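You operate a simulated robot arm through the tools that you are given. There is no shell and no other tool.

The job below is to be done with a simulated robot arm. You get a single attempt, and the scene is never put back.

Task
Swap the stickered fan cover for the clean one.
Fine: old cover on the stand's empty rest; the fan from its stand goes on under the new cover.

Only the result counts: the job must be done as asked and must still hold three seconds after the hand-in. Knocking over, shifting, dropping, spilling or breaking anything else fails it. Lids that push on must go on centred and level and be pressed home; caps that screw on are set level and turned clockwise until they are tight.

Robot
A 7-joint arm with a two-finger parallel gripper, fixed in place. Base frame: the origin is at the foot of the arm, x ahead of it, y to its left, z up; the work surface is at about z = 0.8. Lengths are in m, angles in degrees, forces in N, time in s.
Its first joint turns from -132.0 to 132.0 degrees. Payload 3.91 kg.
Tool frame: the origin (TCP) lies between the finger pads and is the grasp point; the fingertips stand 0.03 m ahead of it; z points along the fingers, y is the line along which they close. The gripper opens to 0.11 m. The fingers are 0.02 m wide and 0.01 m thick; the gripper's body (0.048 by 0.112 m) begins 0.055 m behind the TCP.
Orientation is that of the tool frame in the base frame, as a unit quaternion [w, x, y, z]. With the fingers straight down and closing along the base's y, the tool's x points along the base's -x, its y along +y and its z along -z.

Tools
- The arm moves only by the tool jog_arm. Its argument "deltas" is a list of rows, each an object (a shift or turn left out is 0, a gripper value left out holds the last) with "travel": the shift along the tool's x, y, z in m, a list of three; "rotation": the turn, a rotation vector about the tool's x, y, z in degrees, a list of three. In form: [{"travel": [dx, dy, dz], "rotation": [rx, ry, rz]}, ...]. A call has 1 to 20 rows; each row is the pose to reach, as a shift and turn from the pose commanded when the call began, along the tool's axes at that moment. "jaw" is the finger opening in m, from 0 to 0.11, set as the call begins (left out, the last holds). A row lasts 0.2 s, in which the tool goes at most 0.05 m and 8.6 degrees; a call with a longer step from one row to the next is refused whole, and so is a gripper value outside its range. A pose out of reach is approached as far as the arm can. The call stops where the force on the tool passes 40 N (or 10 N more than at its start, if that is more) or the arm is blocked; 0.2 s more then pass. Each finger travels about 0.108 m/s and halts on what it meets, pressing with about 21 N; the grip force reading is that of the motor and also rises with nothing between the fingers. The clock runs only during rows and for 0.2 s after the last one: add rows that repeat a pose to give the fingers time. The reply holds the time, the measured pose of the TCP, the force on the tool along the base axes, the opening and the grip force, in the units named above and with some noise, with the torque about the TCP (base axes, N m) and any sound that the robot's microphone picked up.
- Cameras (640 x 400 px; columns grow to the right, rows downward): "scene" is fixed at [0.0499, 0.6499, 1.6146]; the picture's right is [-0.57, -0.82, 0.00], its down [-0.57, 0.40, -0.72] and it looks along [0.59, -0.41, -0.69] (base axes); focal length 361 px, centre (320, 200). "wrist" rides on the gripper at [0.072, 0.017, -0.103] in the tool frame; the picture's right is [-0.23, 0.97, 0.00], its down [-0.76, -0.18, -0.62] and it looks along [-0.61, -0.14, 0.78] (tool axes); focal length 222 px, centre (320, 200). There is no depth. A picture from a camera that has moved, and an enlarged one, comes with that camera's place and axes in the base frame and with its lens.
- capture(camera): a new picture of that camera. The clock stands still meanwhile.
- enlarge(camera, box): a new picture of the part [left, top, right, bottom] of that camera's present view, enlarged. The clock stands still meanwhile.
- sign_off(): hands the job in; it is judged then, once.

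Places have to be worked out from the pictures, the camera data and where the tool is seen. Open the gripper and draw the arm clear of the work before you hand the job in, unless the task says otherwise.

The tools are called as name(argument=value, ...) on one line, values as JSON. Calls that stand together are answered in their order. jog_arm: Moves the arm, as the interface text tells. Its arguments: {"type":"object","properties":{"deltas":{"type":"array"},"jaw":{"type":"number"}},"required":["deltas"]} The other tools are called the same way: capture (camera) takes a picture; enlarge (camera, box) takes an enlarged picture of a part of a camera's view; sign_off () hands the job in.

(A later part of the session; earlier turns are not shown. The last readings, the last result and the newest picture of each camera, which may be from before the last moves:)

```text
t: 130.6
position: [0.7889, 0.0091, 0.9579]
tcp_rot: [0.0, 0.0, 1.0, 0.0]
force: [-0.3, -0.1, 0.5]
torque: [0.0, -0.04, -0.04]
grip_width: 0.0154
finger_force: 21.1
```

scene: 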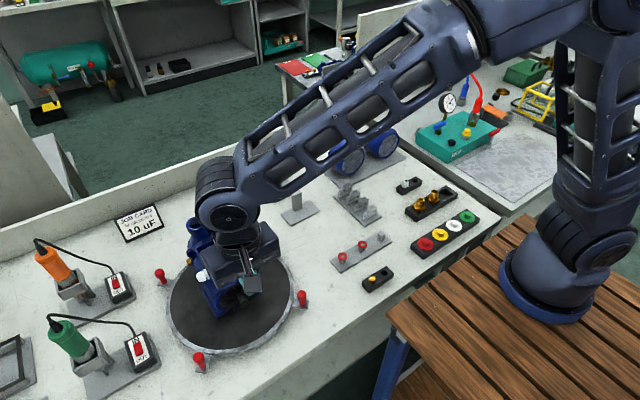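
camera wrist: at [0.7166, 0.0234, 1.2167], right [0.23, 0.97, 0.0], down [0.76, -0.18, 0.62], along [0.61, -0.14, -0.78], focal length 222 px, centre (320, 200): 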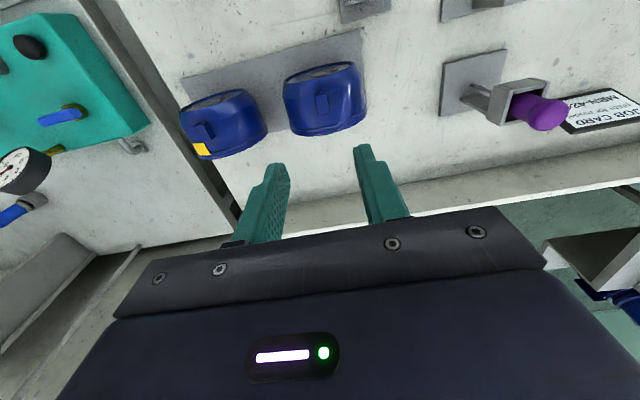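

Gripped at 15.4 mm as before. I draw it gently up and away from the wall.

jog_arm(deltas=[{"travel": [0.002, 0, -0.002]}, {"travel": [0.004, 0, -0.005]}, {"travel": [0.007, 0, -0.01]}, {"travel": [0.012, 0, -0.02]}])

enlarge(camera="scene", box=[325, 105, 425, 185])

enlarge(camera="wrist", box=[240, 50, 400, 180])

```text
t: 131.6
position: [0.7767, 0.0096, 0.9771]
tcp_rot: [0.0, -0.001, 1.0, 0.0]
force: [-0.8, -0.9, -1.3]
torque: [0.02, 0.02, 0.0]
grip_width: 0.0156
finger_force: 20.6
```

```text
5.00 times, centred on (375, 145) of scene
camera zoom: at [0.0499, 0.6499, 1.6146], right [-0.57, -0.82, 0.0], down [-0.57, 0.4, -0.72], along [0.59, -0.41, -0.69], focal length 1807 px, centre (45, 475)
```

zoom: 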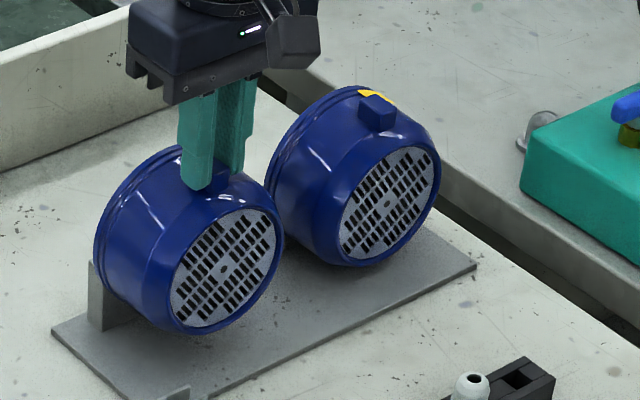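

```text
3.08 times, centred on (320, 115) of wrist
camera zoom: at [0.7056, 0.0244, 1.0802], right [0.23, 0.97, 0.0], down [0.76, -0.18, 0.62], along [0.61, -0.14, -0.78], focal length 684 px, centre (320, 462)
```

zoom: 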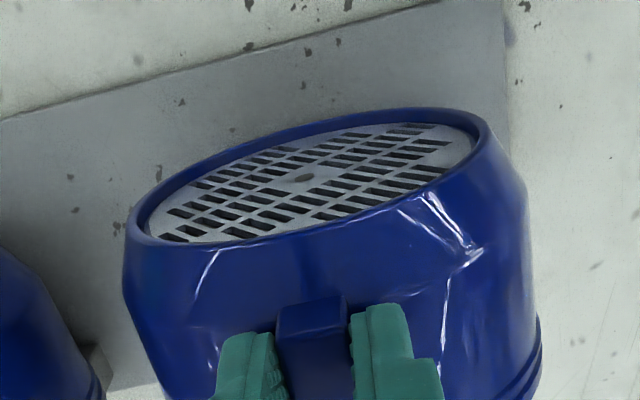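

The clean cover is lifted cleanly. I raise it and carry it to the front of the motor.

jog_arm(deltas=[{"travel": [0, 0, -0.04]}, {"travel": [0, 0, -0.08]}, {"travel": [0, 0, -0.12]}, {"travel": [0.0, 0, -0.155]}])

jog_arm(deltas=[{"travel": [0.027, 0.0337, 0]}, {"travel": [0.054, 0.0674, 0]}, {"travel": [0.0809, 0.1011, 0]}, {"travel": [0.1079, 0.1349, 0]}, {"travel": [0.1349, 0.1686, 0]}, {"travel": [0.1619, 0.2023, 0]}, {"travel": [0.1889, 0.236, 0]}, {"travel": [0.2159, 0.2697, 0]}, {"travel": [0.2428, 0.3034, 0]}, {"travel": [0.2698, 0.3371, 0]}, {"travel": [0.2968, 0.3708, 0]}, {"travel": [0.3238, 0.4046, 0]}, {"travel": [0.3508, 0.4383, 0]}, {"travel": [0.3777, 0.472, 0]}, {"travel": [0.4047, 0.5057, 0]}, {"travel": [0.4317, 0.5394, 0]}])

capture(camera="wrist")

enlarge(camera="scene", box=[180, 210, 320, 360])

```text
t: 132.6
position: [0.7754, 0.0081, 1.133]
tcp_rot: [0.0, -0.001, 1.0, 0.0]
force: [0.0, 0.9, -1.1]
torque: [0.0, 0.03, -0.04]
grip_width: 0.0156
finger_force: 20.8
```

```text
t: 136.0
position: [0.3442, 0.5472, 1.135]
tcp_rot: [0.0, 0.0, 1.0, 0.0]
force: [-0.2, -0.6, -1.6]
torque: [0.03, 0.03, 0.0]
grip_width: 0.0155
finger_force: 21.4
```

```text
taken
camera wrist: at [0.2718, 0.5626, 1.2386], right [0.23, 0.97, 0.0], down [0.76, -0.18, 0.62], along [0.61, -0.14, -0.78], focal length 222 px, centre (320, 200)
```

wrist: 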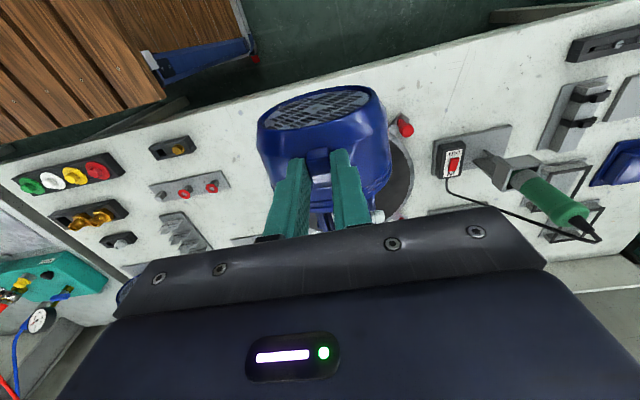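

```text
2.67 times, centred on (250, 285) of scene
camera zoom: at [0.0499, 0.6499, 1.6146], right [-0.57, -0.82, 0.0], down [-0.57, 0.4, -0.72], along [0.59, -0.41, -0.69], focal length 964 px, centre (507, -27)
```

zoom: 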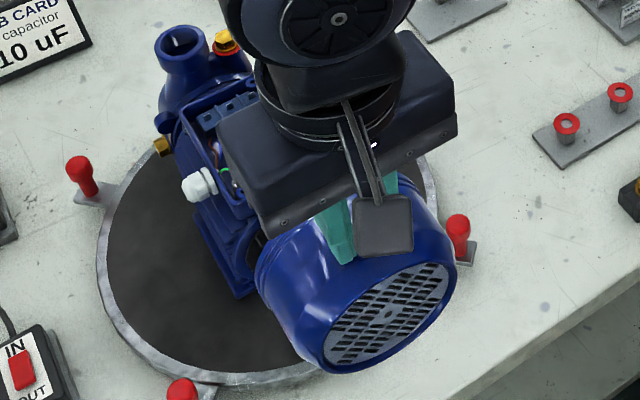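

I descend to installation height in front of the motor and take a few pose readings to average out the noise.

jog_arm(deltas=[{"travel": [0, 0, 0.035]}, {"travel": [0, 0, 0.07]}, {"travel": [0, 0, 0.105]}, {"travel": [0, 0, 0.13]}, {"travel": [0, 0, 0.146]}])

jog_arm(deltas=[{"travel": [0, 0, 0]}])

jog_arm(deltas=[{"travel": [0, 0, 0]}])

jog_arm(deltas=[{"travel": [0, 0, 0]}])

capture(camera="wrist")

enlarge(camera="wrist", box=[220, 60, 440, 240])

```text
t: 137.2
position: [0.3438, 0.5479, 0.9877]
tcp_rot: [0.0, 0.0, 1.0, 0.0]
force: [0.6, 0.4, -0.3]
torque: [0.01, 0.01, -0.01]
grip_width: 0.0155
finger_force: 20.1
```

```text
t: 137.6
position: [0.3433, 0.5473, 0.9867]
tcp_rot: [0.0, 0.0, 1.0, 0.0]
force: [-0.1, 0.3, -0.9]
torque: [0.01, -0.02, 0.0]
grip_width: 0.0156
finger_force: 20.6
```

```text
t: 138.0
position: [0.3433, 0.5473, 0.9884]
tcp_rot: [0.0, 0.0, 1.0, 0.0]
force: [1.0, 0.4, -1.7]
torque: [0.01, 0.02, 0.04]
grip_width: 0.0159
finger_force: 20.8
```

```text
t: 138.4
position: [0.3426, 0.5489, 0.9886]
tcp_rot: [0.001, 0.0, 1.0, 0.0]
force: [0.1, -0.5, -2.6]
torque: [-0.02, 0.0, -0.01]
grip_width: 0.0156
finger_force: 21.0
```

```text
taken
camera wrist: at [0.2715, 0.5632, 1.0913], right [0.23, 0.97, 0.0], down [0.76, -0.18, 0.62], along [0.61, -0.14, -0.78], focal length 222 px, centre (320, 200)
```

wrist: 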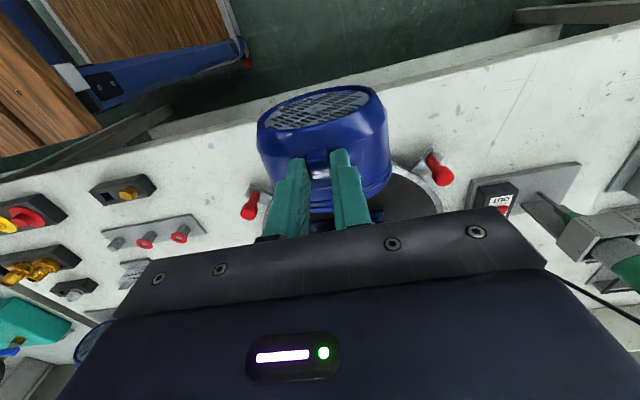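

```text
2.22 times, centred on (330, 150) of wrist
camera zoom: at [0.2715, 0.5632, 1.0913], right [0.23, 0.97, 0.0], down [0.76, -0.18, 0.62], along [0.61, -0.14, -0.78], focal length 494 px, centre (298, 311)
```

zoom: 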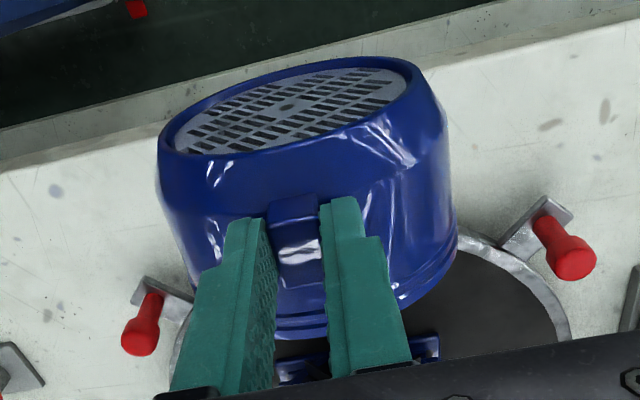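

The average pose is ~1.2 mm low in y and ~1.8 mm high compared with the old cover's track. I correct that and advance toward the motor in stages.

jog_arm(deltas=[{"travel": [0, 0.0012, 0.0018]}, {"travel": [-0.015, 0.0012, 0.0018]}, {"travel": [-0.03, 0.0012, 0.0018]}, {"travel": [-0.045, 0.0012, 0.0018]}, {"travel": [-0.06, 0.0012, 0.0018]}])

jog_arm(deltas=[{"travel": [-0.005, 0, 0]}, {"travel": [-0.01, 0, 0]}])

jog_arm(deltas=[{"travel": [-0.005, 0, 0]}, {"travel": [-0.01, 0, 0]}])

enlarge(camera="scene", box=[180, 210, 320, 360])

enlarge(camera="wrist", box=[220, 60, 440, 240])

```text
t: 139.6
position: [0.4033, 0.5487, 0.9837]
tcp_rot: [0.0, 0.0, 1.0, 0.0]
force: [0.6, 0.2, -1.1]
torque: [-0.05, 0.03, 0.03]
grip_width: 0.0156
finger_force: 20.4
```

```text
t: 140.2
position: [0.4133, 0.5478, 0.9851]
tcp_rot: [0.0, 0.0, 1.0, 0.0]
force: [-0.9, 0.5, -1.9]
torque: [-0.04, 0.03, -0.04]
grip_width: 0.0157
finger_force: 21.3
```

```text
t: 140.8
position: [0.4239, 0.5479, 0.985]
tcp_rot: [0.001, 0.0, 1.0, 0.0]
force: [-0.5, 0.8, -1.0]
torque: [0.0, 0.03, -0.01]
grip_width: 0.0154
finger_force: 20.8
```

```text
2.67 times, centred on (250, 285) of scene
camera zoom: at [0.0499, 0.6499, 1.6146], right [-0.57, -0.82, 0.0], down [-0.57, 0.4, -0.72], along [0.59, -0.41, -0.69], focal length 964 px, centre (507, -27)
```

zoom: 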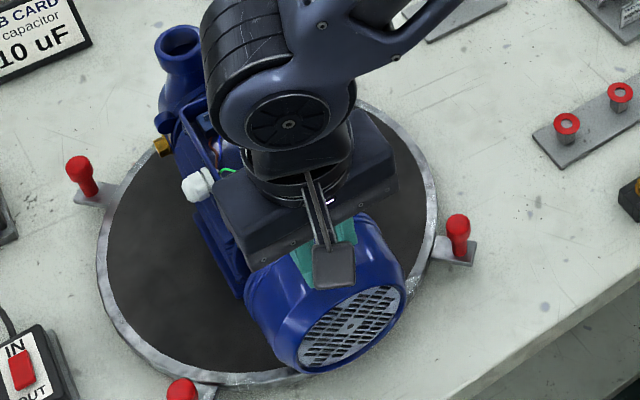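

```text
2.22 times, centred on (330, 150) of wrist
camera zoom: at [0.3526, 0.5647, 1.0881], right [0.23, 0.97, 0.0], down [0.76, -0.18, 0.62], along [0.61, -0.14, -0.78], focal length 494 px, centre (298, 311)
```

zoom: 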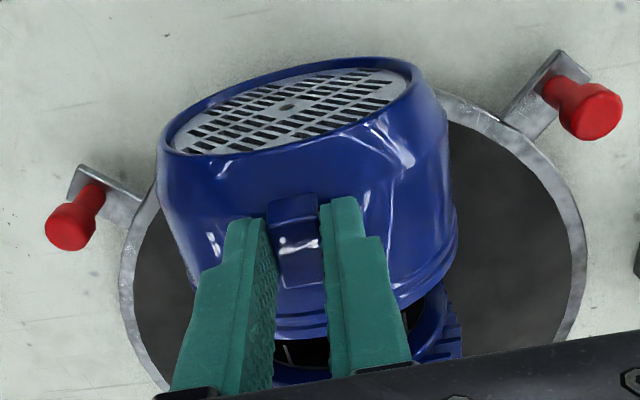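

I take several more readings here to pin down the true y and z before the final slide.

jog_arm(deltas=[{"travel": [0, 0.0008, 0]}])

jog_arm(deltas=[{"travel": [0, 0, 0]}])

jog_arm(deltas=[{"travel": [0, 0, 0]}])

jog_arm(deltas=[{"travel": [0, 0, 0]}])

jog_arm(deltas=[{"travel": [0, 0, 0]}])

```text
t: 141.2
position: [0.4253, 0.5507, 0.9844]
tcp_rot: [-0.001, 0.0, 1.0, 0.0]
force: [0.4, 0.7, -2.0]
torque: [-0.01, -0.02, -0.01]
grip_width: 0.0158
finger_force: 20.9
```

```text
t: 141.6
position: [0.4234, 0.549, 0.9844]
tcp_rot: [0.0, 0.0, 1.0, -0.001]
force: [0.3, -0.5, -1.7]
torque: [0.01, 0.0, -0.04]
grip_width: 0.0154
finger_force: 20.9
```

```text
t: 142.0
position: [0.4243, 0.5503, 0.9847]
tcp_rot: [0.0, 0.0, 1.0, 0.0]
force: [0.4, -1.3, -2.0]
torque: [0.06, -0.01, -0.05]
grip_width: 0.0156
finger_force: 21.5
```

```text
t: 142.4
position: [0.425, 0.5508, 0.9844]
tcp_rot: [0.0, 0.0, 1.0, 0.0]
force: [-0.4, -0.5, -2.1]
torque: [0.04, 0.05, 0.0]
grip_width: 0.0154
finger_force: 20.8
```

```text
t: 142.8
position: [0.4235, 0.5488, 0.9844]
tcp_rot: [0.0, 0.0, 1.0, 0.001]
force: [-0.3, -0.3, -1.7]
torque: [-0.02, 0.02, 0.02]
grip_width: 0.0155
finger_force: 21.2
```

z reads 0.9845, so I raise 1.5 mm; y is good. Then I slide on in small steps, keeping the force well below the ~20 N at which the motor slides.

jog_arm(deltas=[{"travel": [-0.002, 0, -0.0015]}, {"travel": [-0.006, 0, -0.0015]}])

jog_arm(deltas=[{"travel": [-0.003, 0, 0]}, {"travel": [-0.006, 0, 0]}])

jog_arm(deltas=[{"travel": [-0.002, 0, 0]}, {"travel": [-0.004, 0, 0]}])

jog_arm(deltas=[{"travel": [-0.001, 0, 0]}, {"travel": [-0.002, 0, 0]}])

```text
t: 143.4
position: [0.4307, 0.5493, 0.9863]
tcp_rot: [-0.001, 0.0, 1.0, 0.001]
force: [-0.3, 0.7, -1.9]
torque: [-0.03, -0.01, -0.02]
grip_width: 0.0156
finger_force: 20.6
```

```text
t: 144.0
position: [0.4358, 0.5498, 0.9853]
tcp_rot: [0.001, 0.001, 1.0, 0.001]
force: [-0.6, -2.3, 9.2]
torque: [-0.08, -0.36, -0.08]
grip_width: 0.0154
finger_force: 20.9
```

```text
t: 144.6
position: [0.4399, 0.5503, 0.9865]
tcp_rot: [0.0, 0.0, 1.0, -0.001]
force: [-0.1, 0.3, 11.9]
torque: [0.0, -0.46, 0.03]
grip_width: 0.0156
finger_force: 20.8
```

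```text
t: 145.2
position: [0.4428, 0.5491, 0.9853]
tcp_rot: [0.0, 0.0, 1.0, 0.0]
force: [-0.8, 0.7, 7.3]
torque: [0.05, -0.29, 0.05]
grip_width: 0.0157
finger_force: 20.9
```

A vertical reaction (+9–12 N) shows the cover is riding slightly low on the motor's rim. I raise about 1.5 mm to relieve it.

jog_arm(deltas=[{"travel": [0, 0, -0.001]}])

jog_arm(deltas=[{"travel": [0, 0, -0.0007]}])

```text
t: 145.6
position: [0.4418, 0.5489, 0.9854]
tcp_rot: [0.0, 0.001, 1.0, 0.0]
force: [1.1, 0.1, 2.4]
torque: [0.02, -0.08, 0.05]
grip_width: 0.0154
finger_force: 21.3
```

```text
t: 146.0
position: [0.4433, 0.5493, 0.9863]
tcp_rot: [0.0, 0.0, 1.0, -0.001]
force: [0.1, 1.2, -10.0]
torque: [0.04, 0.41, 0.05]
grip_width: 0.0155
finger_force: 20.3
```

Clearance is tight: now it's slightly high (-10 N). I come back down 0.5 mm to centre it.

jog_arm(deltas=[{"travel": [0, 0, 0.0005]}])

jog_arm(deltas=[{"travel": [-0.001, 0, 0]}, {"travel": [-0.002, 0, 0]}])

jog_arm(deltas=[{"travel": [-0.001, 0, 0]}, {"travel": [-0.002, 0, 0]}])

```text
t: 146.4
position: [0.4425, 0.5497, 0.9863]
tcp_rot: [0.0, 0.0, 1.0, -0.001]
force: [0.1, -1.5, -12.5]
torque: [0.02, 0.45, 0.0]
grip_width: 0.0157
finger_force: 21.2
```

```text
t: 147.0
position: [0.4444, 0.5493, 0.9866]
tcp_rot: [0.0, 0.0, 1.0, 0.0]
force: [-0.3, -1.6, -11.6]
torque: [-0.04, 0.46, -0.01]
grip_width: 0.0156
finger_force: 21.1
```

```text
t: 147.6
position: [0.4475, 0.5478, 0.9866]
tcp_rot: [0.0, 0.0, 1.0, 0.0]
force: [0.0, 0.7, -7.4]
torque: [0.01, 0.23, 0.02]
grip_width: 0.0155
finger_force: 21.0
```

Force is still -7 to -12 N (cover pushed down), so I lower a further 0.7 mm and look at the response.

jog_arm(deltas=[{"travel": [0, 0, 0.0007]}, {"travel": [0, 0, 0.0007]}])

jog_arm(deltas=[{"travel": [0, 0, 0]}])

enlarge(camera="wrist", box=[220, 60, 440, 240])

enlarge(camera="scene", box=[190, 230, 300, 340])

```text
t: 148.2
position: [0.4466, 0.5498, 0.9855]
tcp_rot: [0.0, 0.0, 1.0, 0.002]
force: [-0.3, -0.6, -1.7]
torque: [-0.06, -0.02, -0.06]
grip_width: 0.0159
finger_force: 21.5
```

```text
t: 148.6
position: [0.4462, 0.5487, 0.9861]
tcp_rot: [0.0, 0.0, 1.0, 0.0]
force: [0.5, 0.3, 0.6]
torque: [0.0, -0.13, -0.02]
grip_width: 0.0154
finger_force: 21.1
```

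```text
2.22 times, centred on (330, 150) of wrist
camera zoom: at [0.3747, 0.5651, 1.0898], right [0.23, 0.97, 0.0], down [0.76, -0.18, 0.62], along [0.61, -0.14, -0.78], focal length 494 px, centre (298, 311)
```

zoom: 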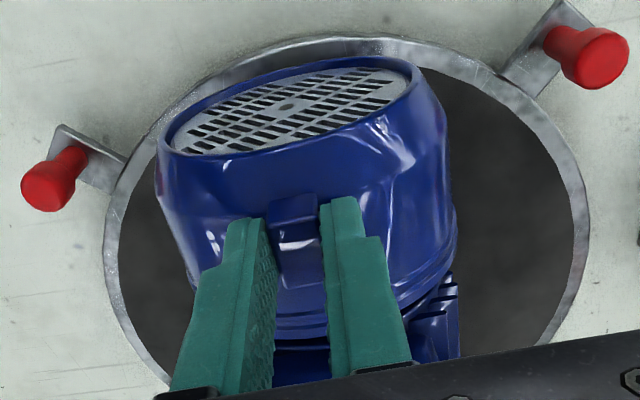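

```text
3.64 times, centred on (245, 285) of scene
camera zoom: at [0.0499, 0.6499, 1.6146], right [-0.57, -0.82, 0.0], down [-0.57, 0.4, -0.72], along [0.59, -0.41, -0.69], focal length 1314 px, centre (593, -109)
```

zoom: 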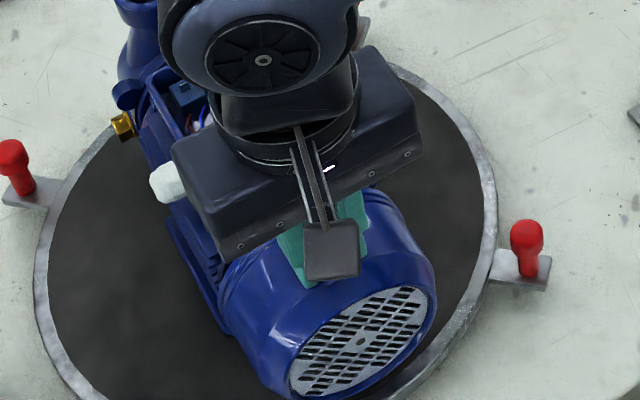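

Forces are neutral again and the cover is centred on the rim. I continue sliding in 2 mm steps.

jog_arm(deltas=[{"travel": [-0.001, 0, 0]}, {"travel": [-0.002, 0, 0]}])

jog_arm(deltas=[{"travel": [-0.001, 0, 0]}, {"travel": [-0.002, 0, 0]}])

jog_arm(deltas=[{"travel": [-0.001, 0, 0]}, {"travel": [-0.002, 0, 0]}])

jog_arm(deltas=[{"travel": [-0.001, 0, 0]}, {"travel": [-0.002, 0, 0]}])

```text
t: 149.2
position: [0.4489, 0.5492, 0.9868]
tcp_rot: [-0.001, 0.0, 1.0, -0.001]
force: [0.4, -0.2, 1.6]
torque: [-0.03, -0.09, 0.01]
grip_width: 0.0155
finger_force: 21.2
```

```text
t: 149.8
position: [0.4489, 0.5493, 0.9862]
tcp_rot: [0.0, 0.0, 1.0, 0.001]
force: [0.0, -0.3, 1.1]
torque: [-0.01, -0.11, 0.01]
grip_width: 0.0158
finger_force: 21.4
```

```text
t: 150.4
position: [0.4525, 0.549, 0.9863]
tcp_rot: [0.0, -0.001, 1.0, 0.0]
force: [-0.6, -1.0, 0.8]
torque: [0.01, -0.08, 0.01]
grip_width: 0.0153
finger_force: 20.8
```

```text
t: 151.0
position: [0.453, 0.549, 0.9857]
tcp_rot: [0.0, 0.0, 1.0, 0.001]
force: [0.2, -0.8, 2.8]
torque: [-0.05, -0.14, -0.04]
grip_width: 0.0158
finger_force: 21.3
```

Smooth, with near-zero axial force. About 8 mm remain to the home position (TCP x≈0.462).

jog_arm(deltas=[{"travel": [-0.001, 0, 0]}, {"travel": [-0.002, 0, 0]}])

jog_arm(deltas=[{"travel": [-0.001, 0, 0]}, {"travel": [-0.002, 0, 0]}])

jog_arm(deltas=[{"travel": [-0.001, 0, 0]}])

jog_arm(deltas=[{"travel": [-0.001, 0, 0]}])

```text
t: 151.6
position: [0.4564, 0.5494, 0.986]
tcp_rot: [0.0, -0.001, 1.0, 0.0]
force: [-0.1, -1.7, 4.9]
torque: [-0.09, -0.26, -0.03]
grip_width: 0.0156
finger_force: 21.7
```

```text
t: 152.2
position: [0.4583, 0.5497, 0.9872]
tcp_rot: [0.0, 0.0, 1.0, 0.001]
force: [0.7, 0.5, 7.3]
torque: [0.08, -0.33, 0.07]
grip_width: 0.0156
finger_force: 21.1
```

```text
t: 152.6
position: [0.4587, 0.5502, 0.986]
tcp_rot: [0.0, 0.0, 1.0, 0.0]
force: [0.7, -0.6, 9.0]
torque: [0.0, -0.41, 0.02]
grip_width: 0.0156
finger_force: 20.9
```

```text
t: 153.0
position: [0.4613, 0.5492, 0.9859]
tcp_rot: [0.001, 0.001, 1.0, 0.0]
force: [15.4, 3.5, 6.9]
torque: [0.12, -0.43, 0.19]
grip_width: 0.0157
finger_force: 20.9
```

fx = +15 N: the detent is now pulling the cover home (same signature as the rests). I relieve the small upward load by raising 0.5 mm and advance 1 mm more.

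jog_arm(deltas=[{"travel": [-0.001, 0, -0.0005]}])

jog_arm(deltas=[{"travel": [0, 0, 0]}])

enlarge(camera="wrist", box=[220, 60, 440, 240])

enlarge(camera="scene", box=[200, 240, 290, 340])

```text
t: 153.4
position: [0.4633, 0.5475, 0.9862]
tcp_rot: [0.0, 0.0, 1.0, 0.0]
force: [16.4, 3.0, -1.3]
torque: [0.04, -0.47, 0.1]
grip_width: 0.0156
finger_force: 20.9
```

```text
t: 153.8
position: [0.4582, 0.55, 0.9866]
tcp_rot: [-0.001, -0.002, 1.0, 0.0]
force: [-1.0, 0.2, 0.0]
torque: [0.01, -0.01, 0.0]
grip_width: 0.0154
finger_force: 21.0
```

```text
2.22 times, centred on (330, 150) of wrist
camera zoom: at [0.3882, 0.5648, 1.0899], right [0.23, 0.97, 0.0], down [0.76, -0.18, 0.62], along [0.61, -0.14, -0.78], focal length 494 px, centre (298, 311)
```

zoom: 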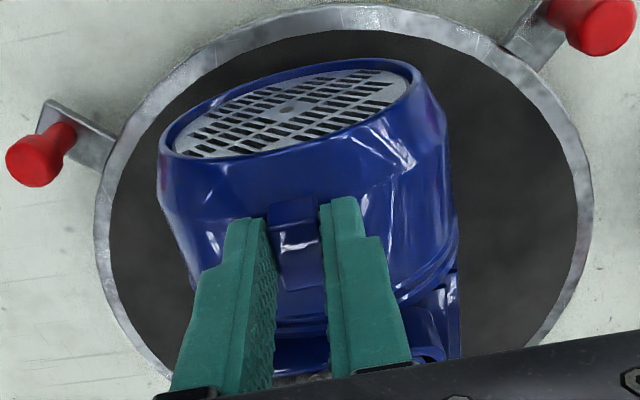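

```text
4.00 times, centred on (245, 290) of scene
camera zoom: at [0.0499, 0.6499, 1.6146], right [-0.57, -0.82, 0.0], down [-0.57, 0.4, -0.72], along [0.59, -0.41, -0.69], focal length 1446 px, centre (620, -160)
```

zoom: 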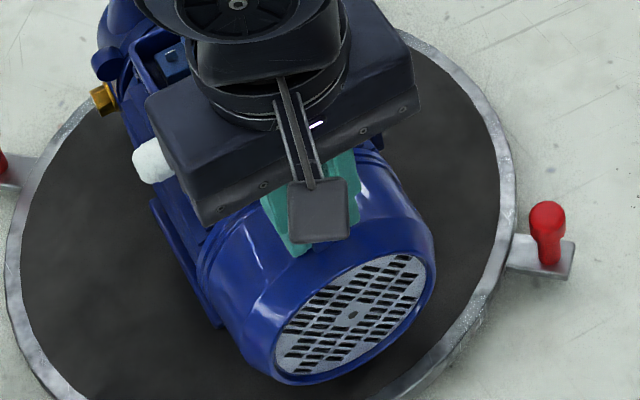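

The cover is about 1.5–2 mm short of the original seated position by the scene crop. I advance another 1 mm at a time.

jog_arm(deltas=[{"travel": [-0.001, 0, 0]}])

jog_arm(deltas=[{"travel": [-0.001, 0, 0]}])

enlarge(camera="scene", box=[200, 240, 290, 340])

```text
t: 154.2
position: [0.4609, 0.5496, 0.9857]
tcp_rot: [0.0, 0.0, 1.0, 0.0]
force: [0.0, 0.2, -1.3]
torque: [-0.02, 0.05, -0.02]
grip_width: 0.0157
finger_force: 20.8
```

```text
t: 154.6
position: [0.4623, 0.5475, 0.9855]
tcp_rot: [-0.001, 0.0, 1.0, 0.0]
force: [-9.1, -1.3, -0.9]
torque: [-0.03, 0.77, -0.01]
grip_width: 0.0157
finger_force: 21.6
```

```text
4.00 times, centred on (245, 290) of scene
camera zoom: at [0.0499, 0.6499, 1.6146], right [-0.57, -0.82, 0.0], down [-0.57, 0.4, -0.72], along [0.59, -0.41, -0.69], focal length 1446 px, centre (620, -160)
```

zoom: 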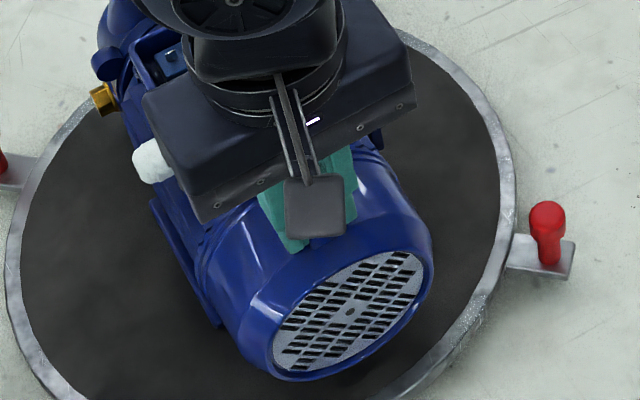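

Hard stop: fx = -9 N acting at axis height, and the grille is exactly where the old cover's was. I press another 0.5 mm for a firm seat (staying below the motor's sliding force).

jog_arm(deltas=[{"travel": [-0.0006, 0, 0]}, {"travel": [-0.0006, 0, 0]}])

jog_arm(deltas=[{"travel": [0, 0, 0]}])

```text
t: 155.2
position: [0.4628, 0.5497, 0.9868]
tcp_rot: [0.0, 0.0, 1.0, 0.0]
force: [-16.8, 0.3, 0.3]
torque: [-0.04, 0.51, 0.01]
grip_width: 0.0159
finger_force: 21.3
```

```text
t: 155.6
position: [0.4631, 0.549, 0.9868]
tcp_rot: [0.001, -0.001, 1.0, 0.0]
force: [-16.0, -0.3, 0.9]
torque: [0.01, 0.48, 0.0]
grip_width: 0.0154
finger_force: 21.2
```

Firmly seated with 16 N. I now open the fingers and check that the cover stays put.

jog_arm(deltas=[{"travel": [0, 0, 0]}, {"travel": [0, 0, 0]}, {"travel": [0, 0, 0]}], jaw=0.035)

enlarge(camera="scene", box=[200, 240, 290, 340])

enlarge(camera="wrist", box=[220, 60, 440, 240])

```text
t: 156.4
position: [0.4645, 0.5494, 0.9861]
tcp_rot: [-0.001, -0.001, 1.0, 0.0]
force: [-0.7, -0.5, 0.1]
torque: [0.01, -0.01, 0.02]
grip_width: 0.0351
finger_force: 0.1
```

```text
4.00 times, centred on (245, 290) of scene
camera zoom: at [0.0499, 0.6499, 1.6146], right [-0.57, -0.82, 0.0], down [-0.57, 0.4, -0.72], along [0.59, -0.41, -0.69], focal length 1446 px, centre (620, -160)
```

zoom: 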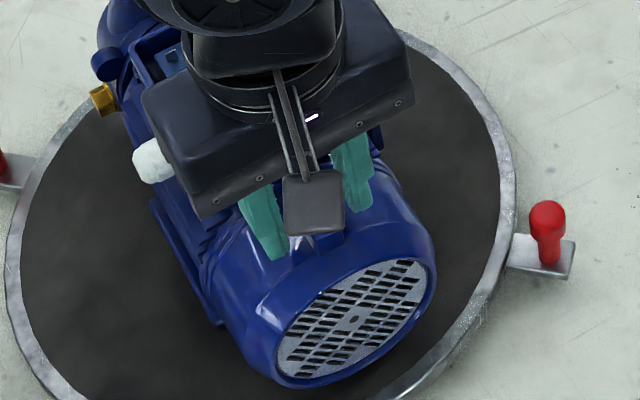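

```text
2.22 times, centred on (330, 150) of wrist
camera zoom: at [0.3925, 0.5648, 1.0899], right [0.23, 0.97, 0.0], down [0.76, -0.18, 0.62], along [0.61, -0.14, -0.78], focal length 494 px, centre (298, 311)
```

zoom: 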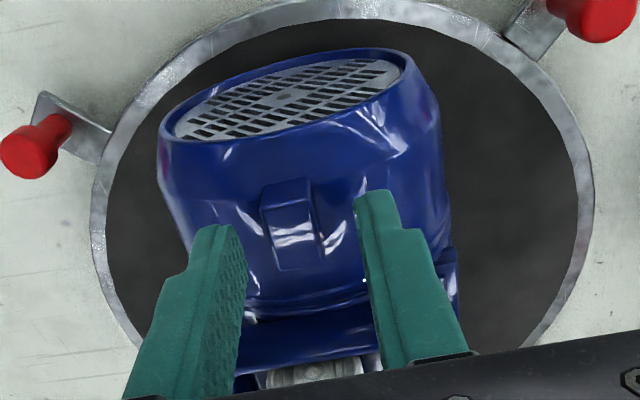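

After release the cover's nose has drooped ~5 mm (about 5° tilt): it is not latched. I lift the open gripper off the tab to inspect.

jog_arm(deltas=[{"travel": [0, 0, -0.01]}, {"travel": [0, 0, -0.03]}, {"travel": [0.02, 0, -0.06]}, {"travel": [0.05, 0, -0.09]}, {"travel": [0.08, 0, -0.1]}])

enlarge(camera="wrist", box=[220, 60, 420, 220])

enlarge(camera="scene", box=[190, 240, 290, 340])

```text
t: 157.6
position: [0.383, 0.5499, 1.086]
tcp_rot: [0.0, 0.0, 1.0, 0.0]
force: [-0.4, -0.4, -0.4]
torque: [0.0, 0.0, 0.01]
grip_width: 0.0348
finger_force: 0.1
```

```text
2.50 times, centred on (320, 140) of wrist
camera zoom: at [0.3124, 0.5651, 1.1897], right [0.23, 0.97, 0.0], down [0.76, -0.18, 0.62], along [0.61, -0.14, -0.78], focal length 555 px, centre (320, 350)
```

zoom: 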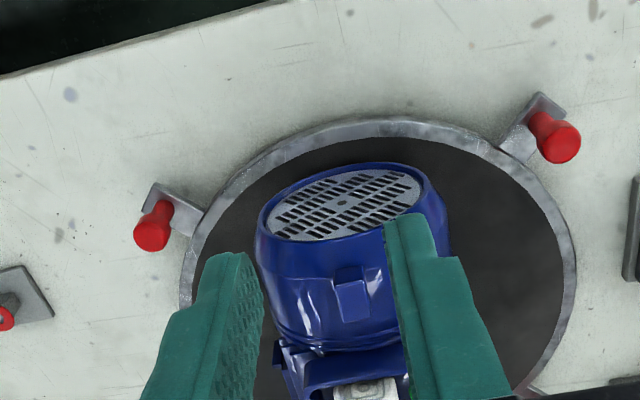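

```text
4.00 times, centred on (240, 290) of scene
camera zoom: at [0.0499, 0.6499, 1.6146], right [-0.57, -0.82, 0.0], down [-0.57, 0.4, -0.72], along [0.59, -0.41, -0.69], focal length 1446 px, centre (640, -160)
```

zoom: 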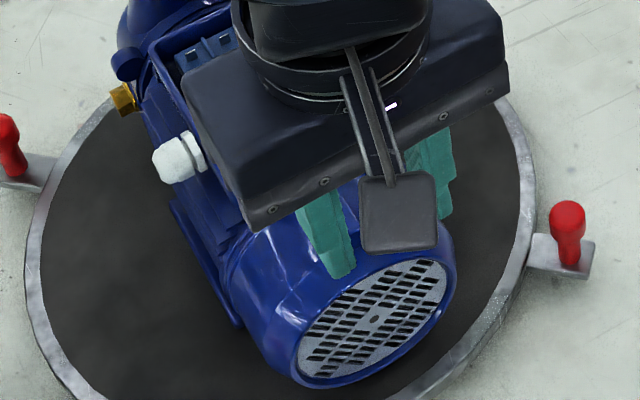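

I move the arm aside for an unobstructed scene view of the cover on the motor.

jog_arm(deltas=[{"travel": [0, -0.045, -0.01]}, {"travel": [-0.01, -0.09, -0.02]}, {"travel": [-0.03, -0.13, -0.03]}, {"travel": [-0.05, -0.17, -0.035]}, {"travel": [-0.06, -0.21, -0.035]}, {"travel": [-0.067, -0.25, -0.035]}])

enlarge(camera="scene", box=[200, 240, 290, 340])

enlarge(camera="scene", box=[150, 200, 330, 380])

enlarge(camera="scene", box=[215, 255, 285, 335])

```text
t: 159.0
position: [0.4508, 0.2988, 1.1239]
tcp_rot: [0.0, -0.001, 1.0, 0.0]
force: [-0.3, -0.4, -0.1]
torque: [0.0, -0.02, -0.02]
grip_width: 0.0349
finger_force: 0.0
```

```text
4.00 times, centred on (245, 290) of scene
camera zoom: at [0.0499, 0.6499, 1.6146], right [-0.57, -0.82, 0.0], down [-0.57, 0.4, -0.72], along [0.59, -0.41, -0.69], focal length 1446 px, centre (620, -160)
```

zoom: 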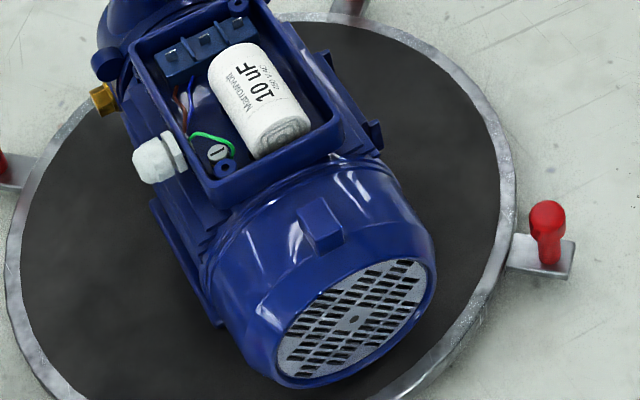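

```text
2.22 times, centred on (240, 290) of scene
camera zoom: at [0.0499, 0.6499, 1.6146], right [-0.57, -0.82, 0.0], down [-0.57, 0.4, -0.72], along [0.59, -0.41, -0.69], focal length 803 px, centre (498, 0)
```

zoom: 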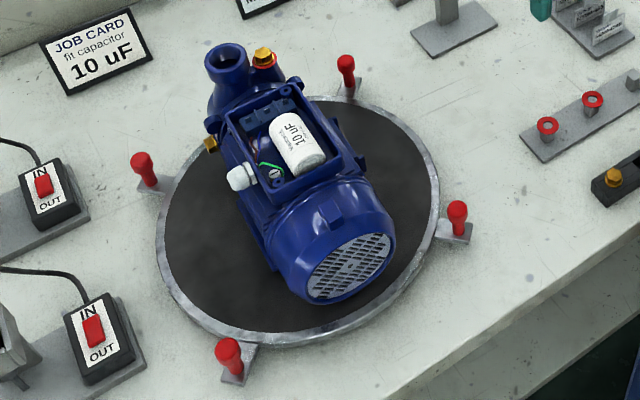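

```text
5.00 times, centred on (250, 295) of scene
camera zoom: at [0.0499, 0.6499, 1.6146], right [-0.57, -0.82, 0.0], down [-0.57, 0.4, -0.72], along [0.59, -0.41, -0.69], focal length 1807 px, centre (670, -275)
```

zoom: 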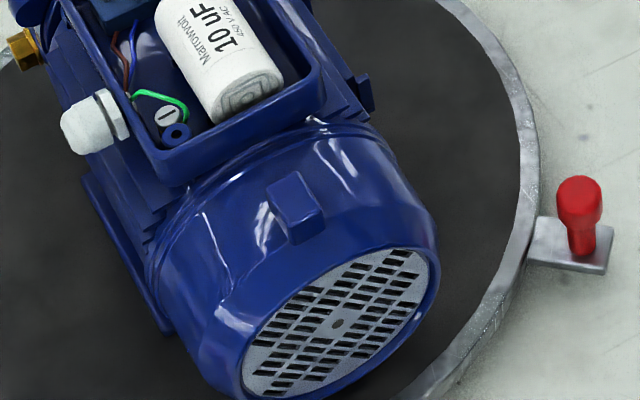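

The motor is in its place and the fan is under the cover, but the cover is unlatched and drooping slightly: the seat had started to pull it in (+16 N), and by holding it back I broke that latch. I'll regrip the tab, draw it out, and reinsert so that it snaps freely. First I go back over the tab.

jog_arm(deltas=[{"travel": [0, 0.042, 0]}, {"travel": [0, 0.084, 0]}, {"travel": [-0.002, 0.126, 0]}, {"travel": [-0.004, 0.168, 0]}, {"travel": [-0.006, 0.21, 0.01]}, {"travel": [-0.006, 0.25, 0.025]}], jaw=0.045)

capture(camera="wrist")

enlarge(camera="wrist", box=[220, 0, 420, 150])

```text
t: 160.4
position: [0.4591, 0.5515, 1.0978]
tcp_rot: [0.0, 0.0, 1.0, 0.001]
force: [0.6, 0.0, 0.3]
torque: [0.03, 0.0, 0.01]
grip_width: 0.045
finger_force: 0.0
```

```text
taken
camera wrist: at [0.3869, 0.5666, 1.2011], right [0.23, 0.97, 0.0], down [0.76, -0.18, 0.62], along [0.61, -0.14, -0.78], focal length 222 px, centre (320, 200)
```

wrist: 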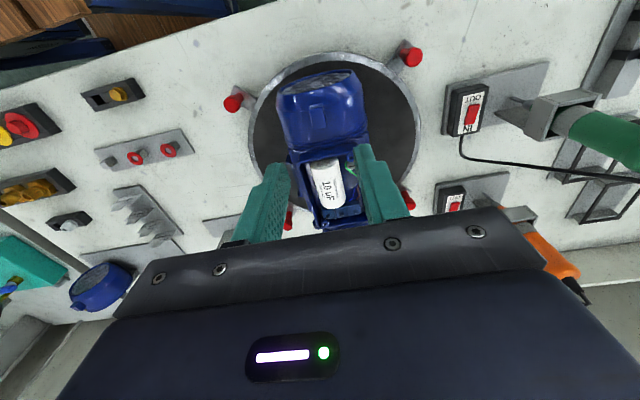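

```text
2.67 times, centred on (320, 75) of wrist
camera zoom: at [0.3869, 0.5666, 1.2011], right [0.23, 0.97, 0.0], down [0.76, -0.18, 0.62], along [0.61, -0.14, -0.78], focal length 592 px, centre (320, 533)
```

zoom: 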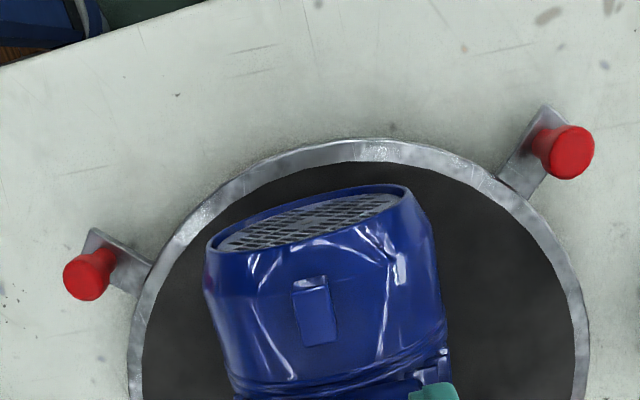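

The tab sits about 1 mm forward and 2 mm toward -y of its seated place. Since a gripper that lets go can't fight the latch, I first try the natural way: press the cover's face home with the closed fingertips, slightly above centre so it levels itself.

jog_arm(deltas=[{"travel": [0.04, -0.002, 0]}, {"travel": [0.085, -0.003, 0]}], jaw=0.0)

jog_arm(deltas=[{"travel": [0, 0, 0], "rotation": [0, -7, 0]}, {"travel": [0, 0, 0], "rotation": [0, -14, 0]}, {"travel": [0, 0, 0], "rotation": [0, -20, 0]}])

jog_arm(deltas=[{"travel": [0.0137, 0, 0.0376]}, {"travel": [0.0274, 0, 0.0752]}, {"travel": [0.0411, 0, 0.1128]}, {"travel": [0.0551, 0, 0.1513]}])

capture(camera="wrist")

enlarge(camera="wrist", box=[230, 110, 430, 250])

```text
t: 161.0
position: [0.3761, 0.5484, 1.0959]
tcp_rot: [0.0, 0.001, 1.0, 0.0]
force: [0.7, -0.5, 0.7]
torque: [0.04, 0.05, -0.01]
grip_width: 0.0
finger_force: 21.6
```

```text
t: 161.8
position: [0.3725, 0.5474, 1.0958]
tcp_rot: [0.175, 0.0, 0.985, 0.001]
force: [0.1, 0.3, -0.1]
torque: [0.0, -0.01, -0.02]
grip_width: 0.0
finger_force: 20.8
```

```text
t: 162.8
position: [0.3724, 0.5483, 0.9352]
tcp_rot: [0.173, 0.0, 0.985, 0.0]
force: [0.2, 0.0, 0.1]
torque: [0.06, 0.02, -0.02]
grip_width: 0.0
finger_force: 20.9
```

```text
taken
camera wrist: at [0.2694, 0.5634, 1.0072], right [0.21, 0.97, 0.08], down [0.5, -0.18, 0.85], along [0.84, -0.14, -0.53], focal length 222 px, centre (320, 200)
```

wrist: 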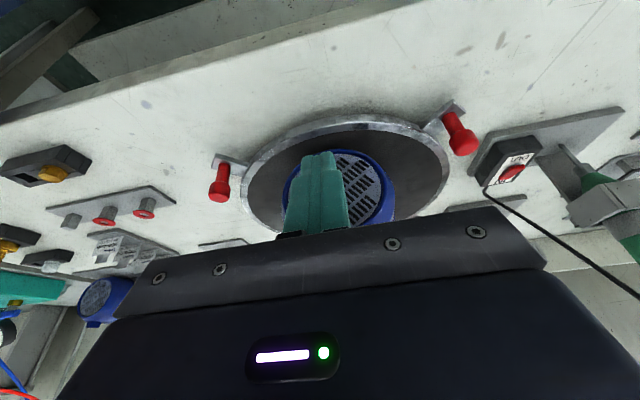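

```text
2.86 times, centred on (330, 180) of wrist
camera zoom: at [0.2694, 0.5634, 1.0072], right [0.21, 0.97, 0.08], down [0.5, -0.18, 0.85], along [0.84, -0.14, -0.53], focal length 635 px, centre (291, 257)
```

zoom: 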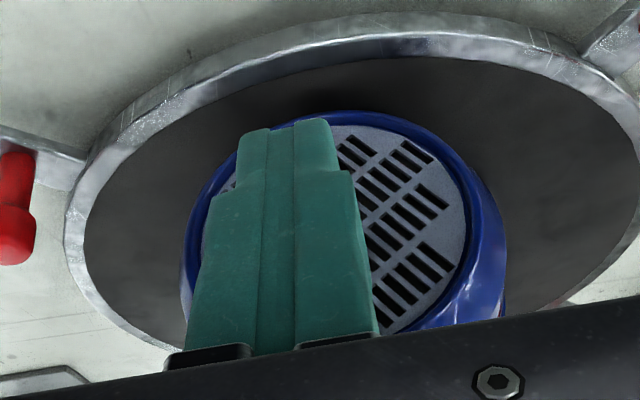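

The fingertips are at the face's height (tip z≈0.910, ~13 mm above the axis). I advance to the face.

jog_arm(deltas=[{"travel": [-0.0141, 0, 0.0051]}, {"travel": [-0.0282, 0, 0.0103]}, {"travel": [-0.0395, 0, 0.0144]}])

jog_arm(deltas=[{"travel": [-0.0019, 0, 0.0007]}, {"travel": [-0.0038, 0, 0.0014]}])

jog_arm(deltas=[{"travel": [-0.0019, 0, 0.0007]}])

jog_arm(deltas=[{"travel": [-0.0019, 0, 0.0007]}])

```text
t: 163.6
position: [0.4144, 0.546, 0.9351]
tcp_rot: [0.174, -0.001, 0.985, 0.0]
force: [0.6, 0.8, -0.3]
torque: [0.05, -0.03, 0.0]
grip_width: 0.0001
finger_force: 21.1
```

```text
t: 164.2
position: [0.4178, 0.5459, 0.9356]
tcp_rot: [0.174, -0.001, 0.985, 0.0]
force: [-0.2, -0.5, -0.7]
torque: [-0.01, -0.03, 0.03]
grip_width: 0.0002
finger_force: 20.3
```

```text
t: 164.6
position: [0.4195, 0.5454, 0.9364]
tcp_rot: [0.173, -0.001, 0.985, 0.0]
force: [-0.4, -0.6, -0.6]
torque: [0.01, -0.02, 0.04]
grip_width: 0.0002
finger_force: 21.6
```

```text
t: 165.0
position: [0.4216, 0.5466, 0.9354]
tcp_rot: [0.173, 0.0, 0.985, 0.0]
force: [-3.4, 0.6, -0.9]
torque: [-0.01, 0.08, -0.01]
grip_width: 0.0001
finger_force: 21.3
```

Contact with the face (fx -3.4 N). I press gently on, 1 mm at a time, watching for the seat.

jog_arm(deltas=[{"travel": [-0.00094, 0, 0.00034]}])

jog_arm(deltas=[{"travel": [-0.00094, 0, 0.00034]}])

enlarge(camera="wrist", box=[230, 110, 430, 250])

```text
t: 165.4
position: [0.4211, 0.5464, 0.9357]
tcp_rot: [0.174, -0.001, 0.985, 0.001]
force: [-10.2, -0.6, -1.7]
torque: [0.06, 0.3, 0.02]
grip_width: 0.0002
finger_force: 21.0
```

```text
t: 165.8
position: [0.4221, 0.5473, 0.9378]
tcp_rot: [0.173, -0.001, 0.985, 0.0]
force: [-24.6, -2.5, 0.3]
torque: [-0.16, 0.61, -0.02]
grip_width: 0.0001
finger_force: 20.9
```

```text
2.86 times, centred on (330, 180) of wrist
camera zoom: at [0.3191, 0.5622, 1.0087], right [0.21, 0.97, 0.08], down [0.5, -0.18, 0.85], along [0.84, -0.14, -0.53], focal length 635 px, centre (291, 257)
```

zoom: 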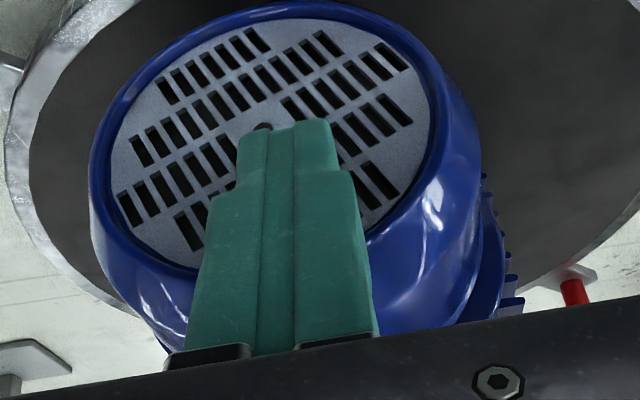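

The force rose quickly to 25 N, a hard stop, so I back off right away and check the cover's pose.

jog_arm(deltas=[{"travel": [0.0047, 0, -0.0017]}, {"travel": [0.0188, 0, -0.0068]}, {"travel": [0.047, 0, -0.0171]}])

jog_arm(deltas=[{"travel": [-0.0137, 0, -0.0376], "rotation": [0, 7, 0]}, {"travel": [-0.0274, 0, -0.0752], "rotation": [0, 14, 0]}, {"travel": [-0.0479, 0, -0.1316], "rotation": [0, 20, 0]}])

jog_arm(deltas=[{"travel": [0, -0.045, -0.01]}, {"travel": [-0.01, -0.09, -0.02]}, {"travel": [-0.03, -0.13, -0.03]}, {"travel": [-0.05, -0.17, -0.035]}, {"travel": [-0.06, -0.21, -0.035]}, {"travel": [-0.067, -0.25, -0.035]}])

enlarge(camera="scene", box=[200, 240, 290, 340])

enlarge(camera="scene", box=[150, 200, 330, 380])

```text
t: 166.6
position: [0.3751, 0.5464, 0.9365]
tcp_rot: [0.175, 0.001, 0.985, 0.0]
force: [-0.3, -0.3, 1.0]
torque: [0.04, 0.01, -0.03]
grip_width: 0.0004
finger_force: 21.4
```

```text
refused: row 3 steps farther than a row can; nothing moved
```

```text
t: 168.0
position: [0.4247, 0.2956, 0.9907]
tcp_rot: [0.173, -0.001, 0.985, -0.001]
force: [-0.7, 0.1, 0.2]
torque: [-0.02, 0.03, -0.03]
grip_width: 0.0
finger_force: 20.4
```

```text
4.00 times, centred on (245, 290) of scene
camera zoom: at [0.0499, 0.6499, 1.6146], right [-0.57, -0.82, 0.0], down [-0.57, 0.4, -0.72], along [0.59, -0.41, -0.69], focal length 1446 px, centre (620, -160)
```

zoom: 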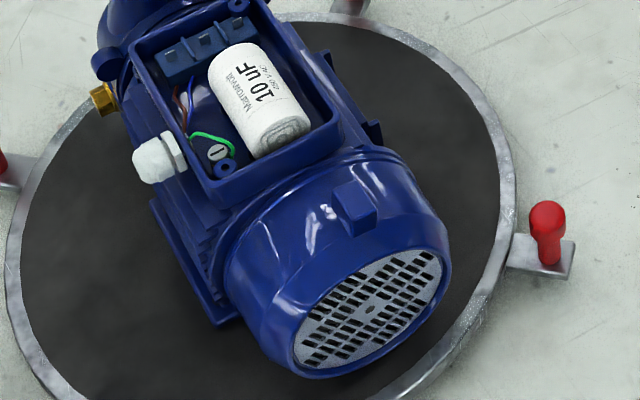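

```text
2.22 times, centred on (240, 290) of scene
camera zoom: at [0.0499, 0.6499, 1.6146], right [-0.57, -0.82, 0.0], down [-0.57, 0.4, -0.72], along [0.59, -0.41, -0.69], focal length 803 px, centre (498, 0)
```

zoom: 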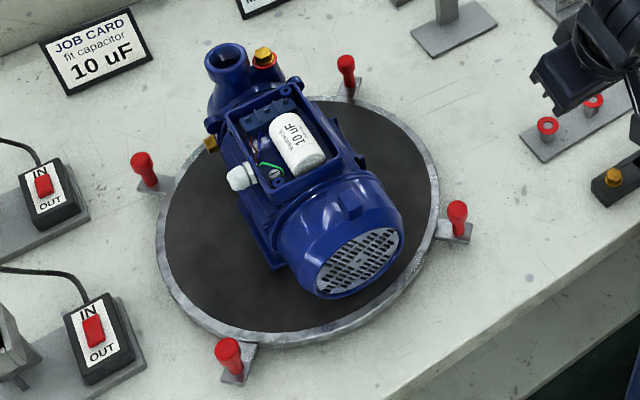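

A row was refused but the follow-up sideways move ran safely. Pressing has turned the loose cover a bit (the tab now leans toward -y). I straighten the tool, and look from above.

jog_arm(deltas=[{"travel": [-0.0137, 0, -0.0376], "rotation": [0, 7, 0]}, {"travel": [-0.0274, 0, -0.0752], "rotation": [0, 14, 0]}, {"travel": [-0.041, 0, -0.1128], "rotation": [0, 20, 0]}], jaw=0.05)

jog_arm(deltas=[{"travel": [0, 0.042, 0]}, {"travel": [0, 0.084, 0]}, {"travel": [-0.01, 0.126, 0]}, {"travel": [-0.02, 0.168, 0]}, {"travel": [-0.03, 0.21, 0]}, {"travel": [-0.035, 0.25, 0]}])

capture(camera="wrist")

enlarge(camera="wrist", box=[220, 0, 420, 150])

```text
t: 168.8
position: [0.4239, 0.2944, 1.1133]
tcp_rot: [-0.001, 0.0, 1.0, 0.0]
force: [0.0, -0.5, 0.2]
torque: [-0.01, 0.0, -0.04]
grip_width: 0.0502
finger_force: 0.1
```

```text
t: 170.2
position: [0.4581, 0.5458, 1.1128]
tcp_rot: [0.0, 0.001, 1.0, -0.001]
force: [0.3, -0.2, 1.0]
torque: [0.02, 0.01, -0.01]
grip_width: 0.0502
finger_force: 0.0
```

```text
taken
camera wrist: at [0.3875, 0.5619, 1.2163], right [0.23, 0.97, 0.0], down [0.76, -0.18, 0.62], along [0.61, -0.14, -0.78], focal length 222 px, centre (320, 200)
```

wrist: 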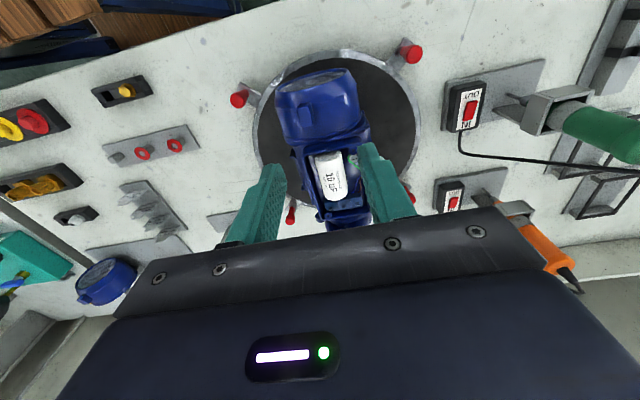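

```text
2.67 times, centred on (320, 75) of wrist
camera zoom: at [0.3875, 0.5619, 1.2163], right [0.23, 0.97, 0.0], down [0.76, -0.18, 0.62], along [0.61, -0.14, -0.78], focal length 592 px, centre (320, 533)
```

zoom: 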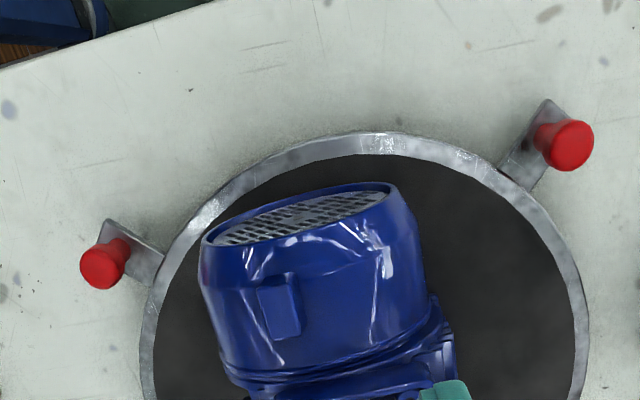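

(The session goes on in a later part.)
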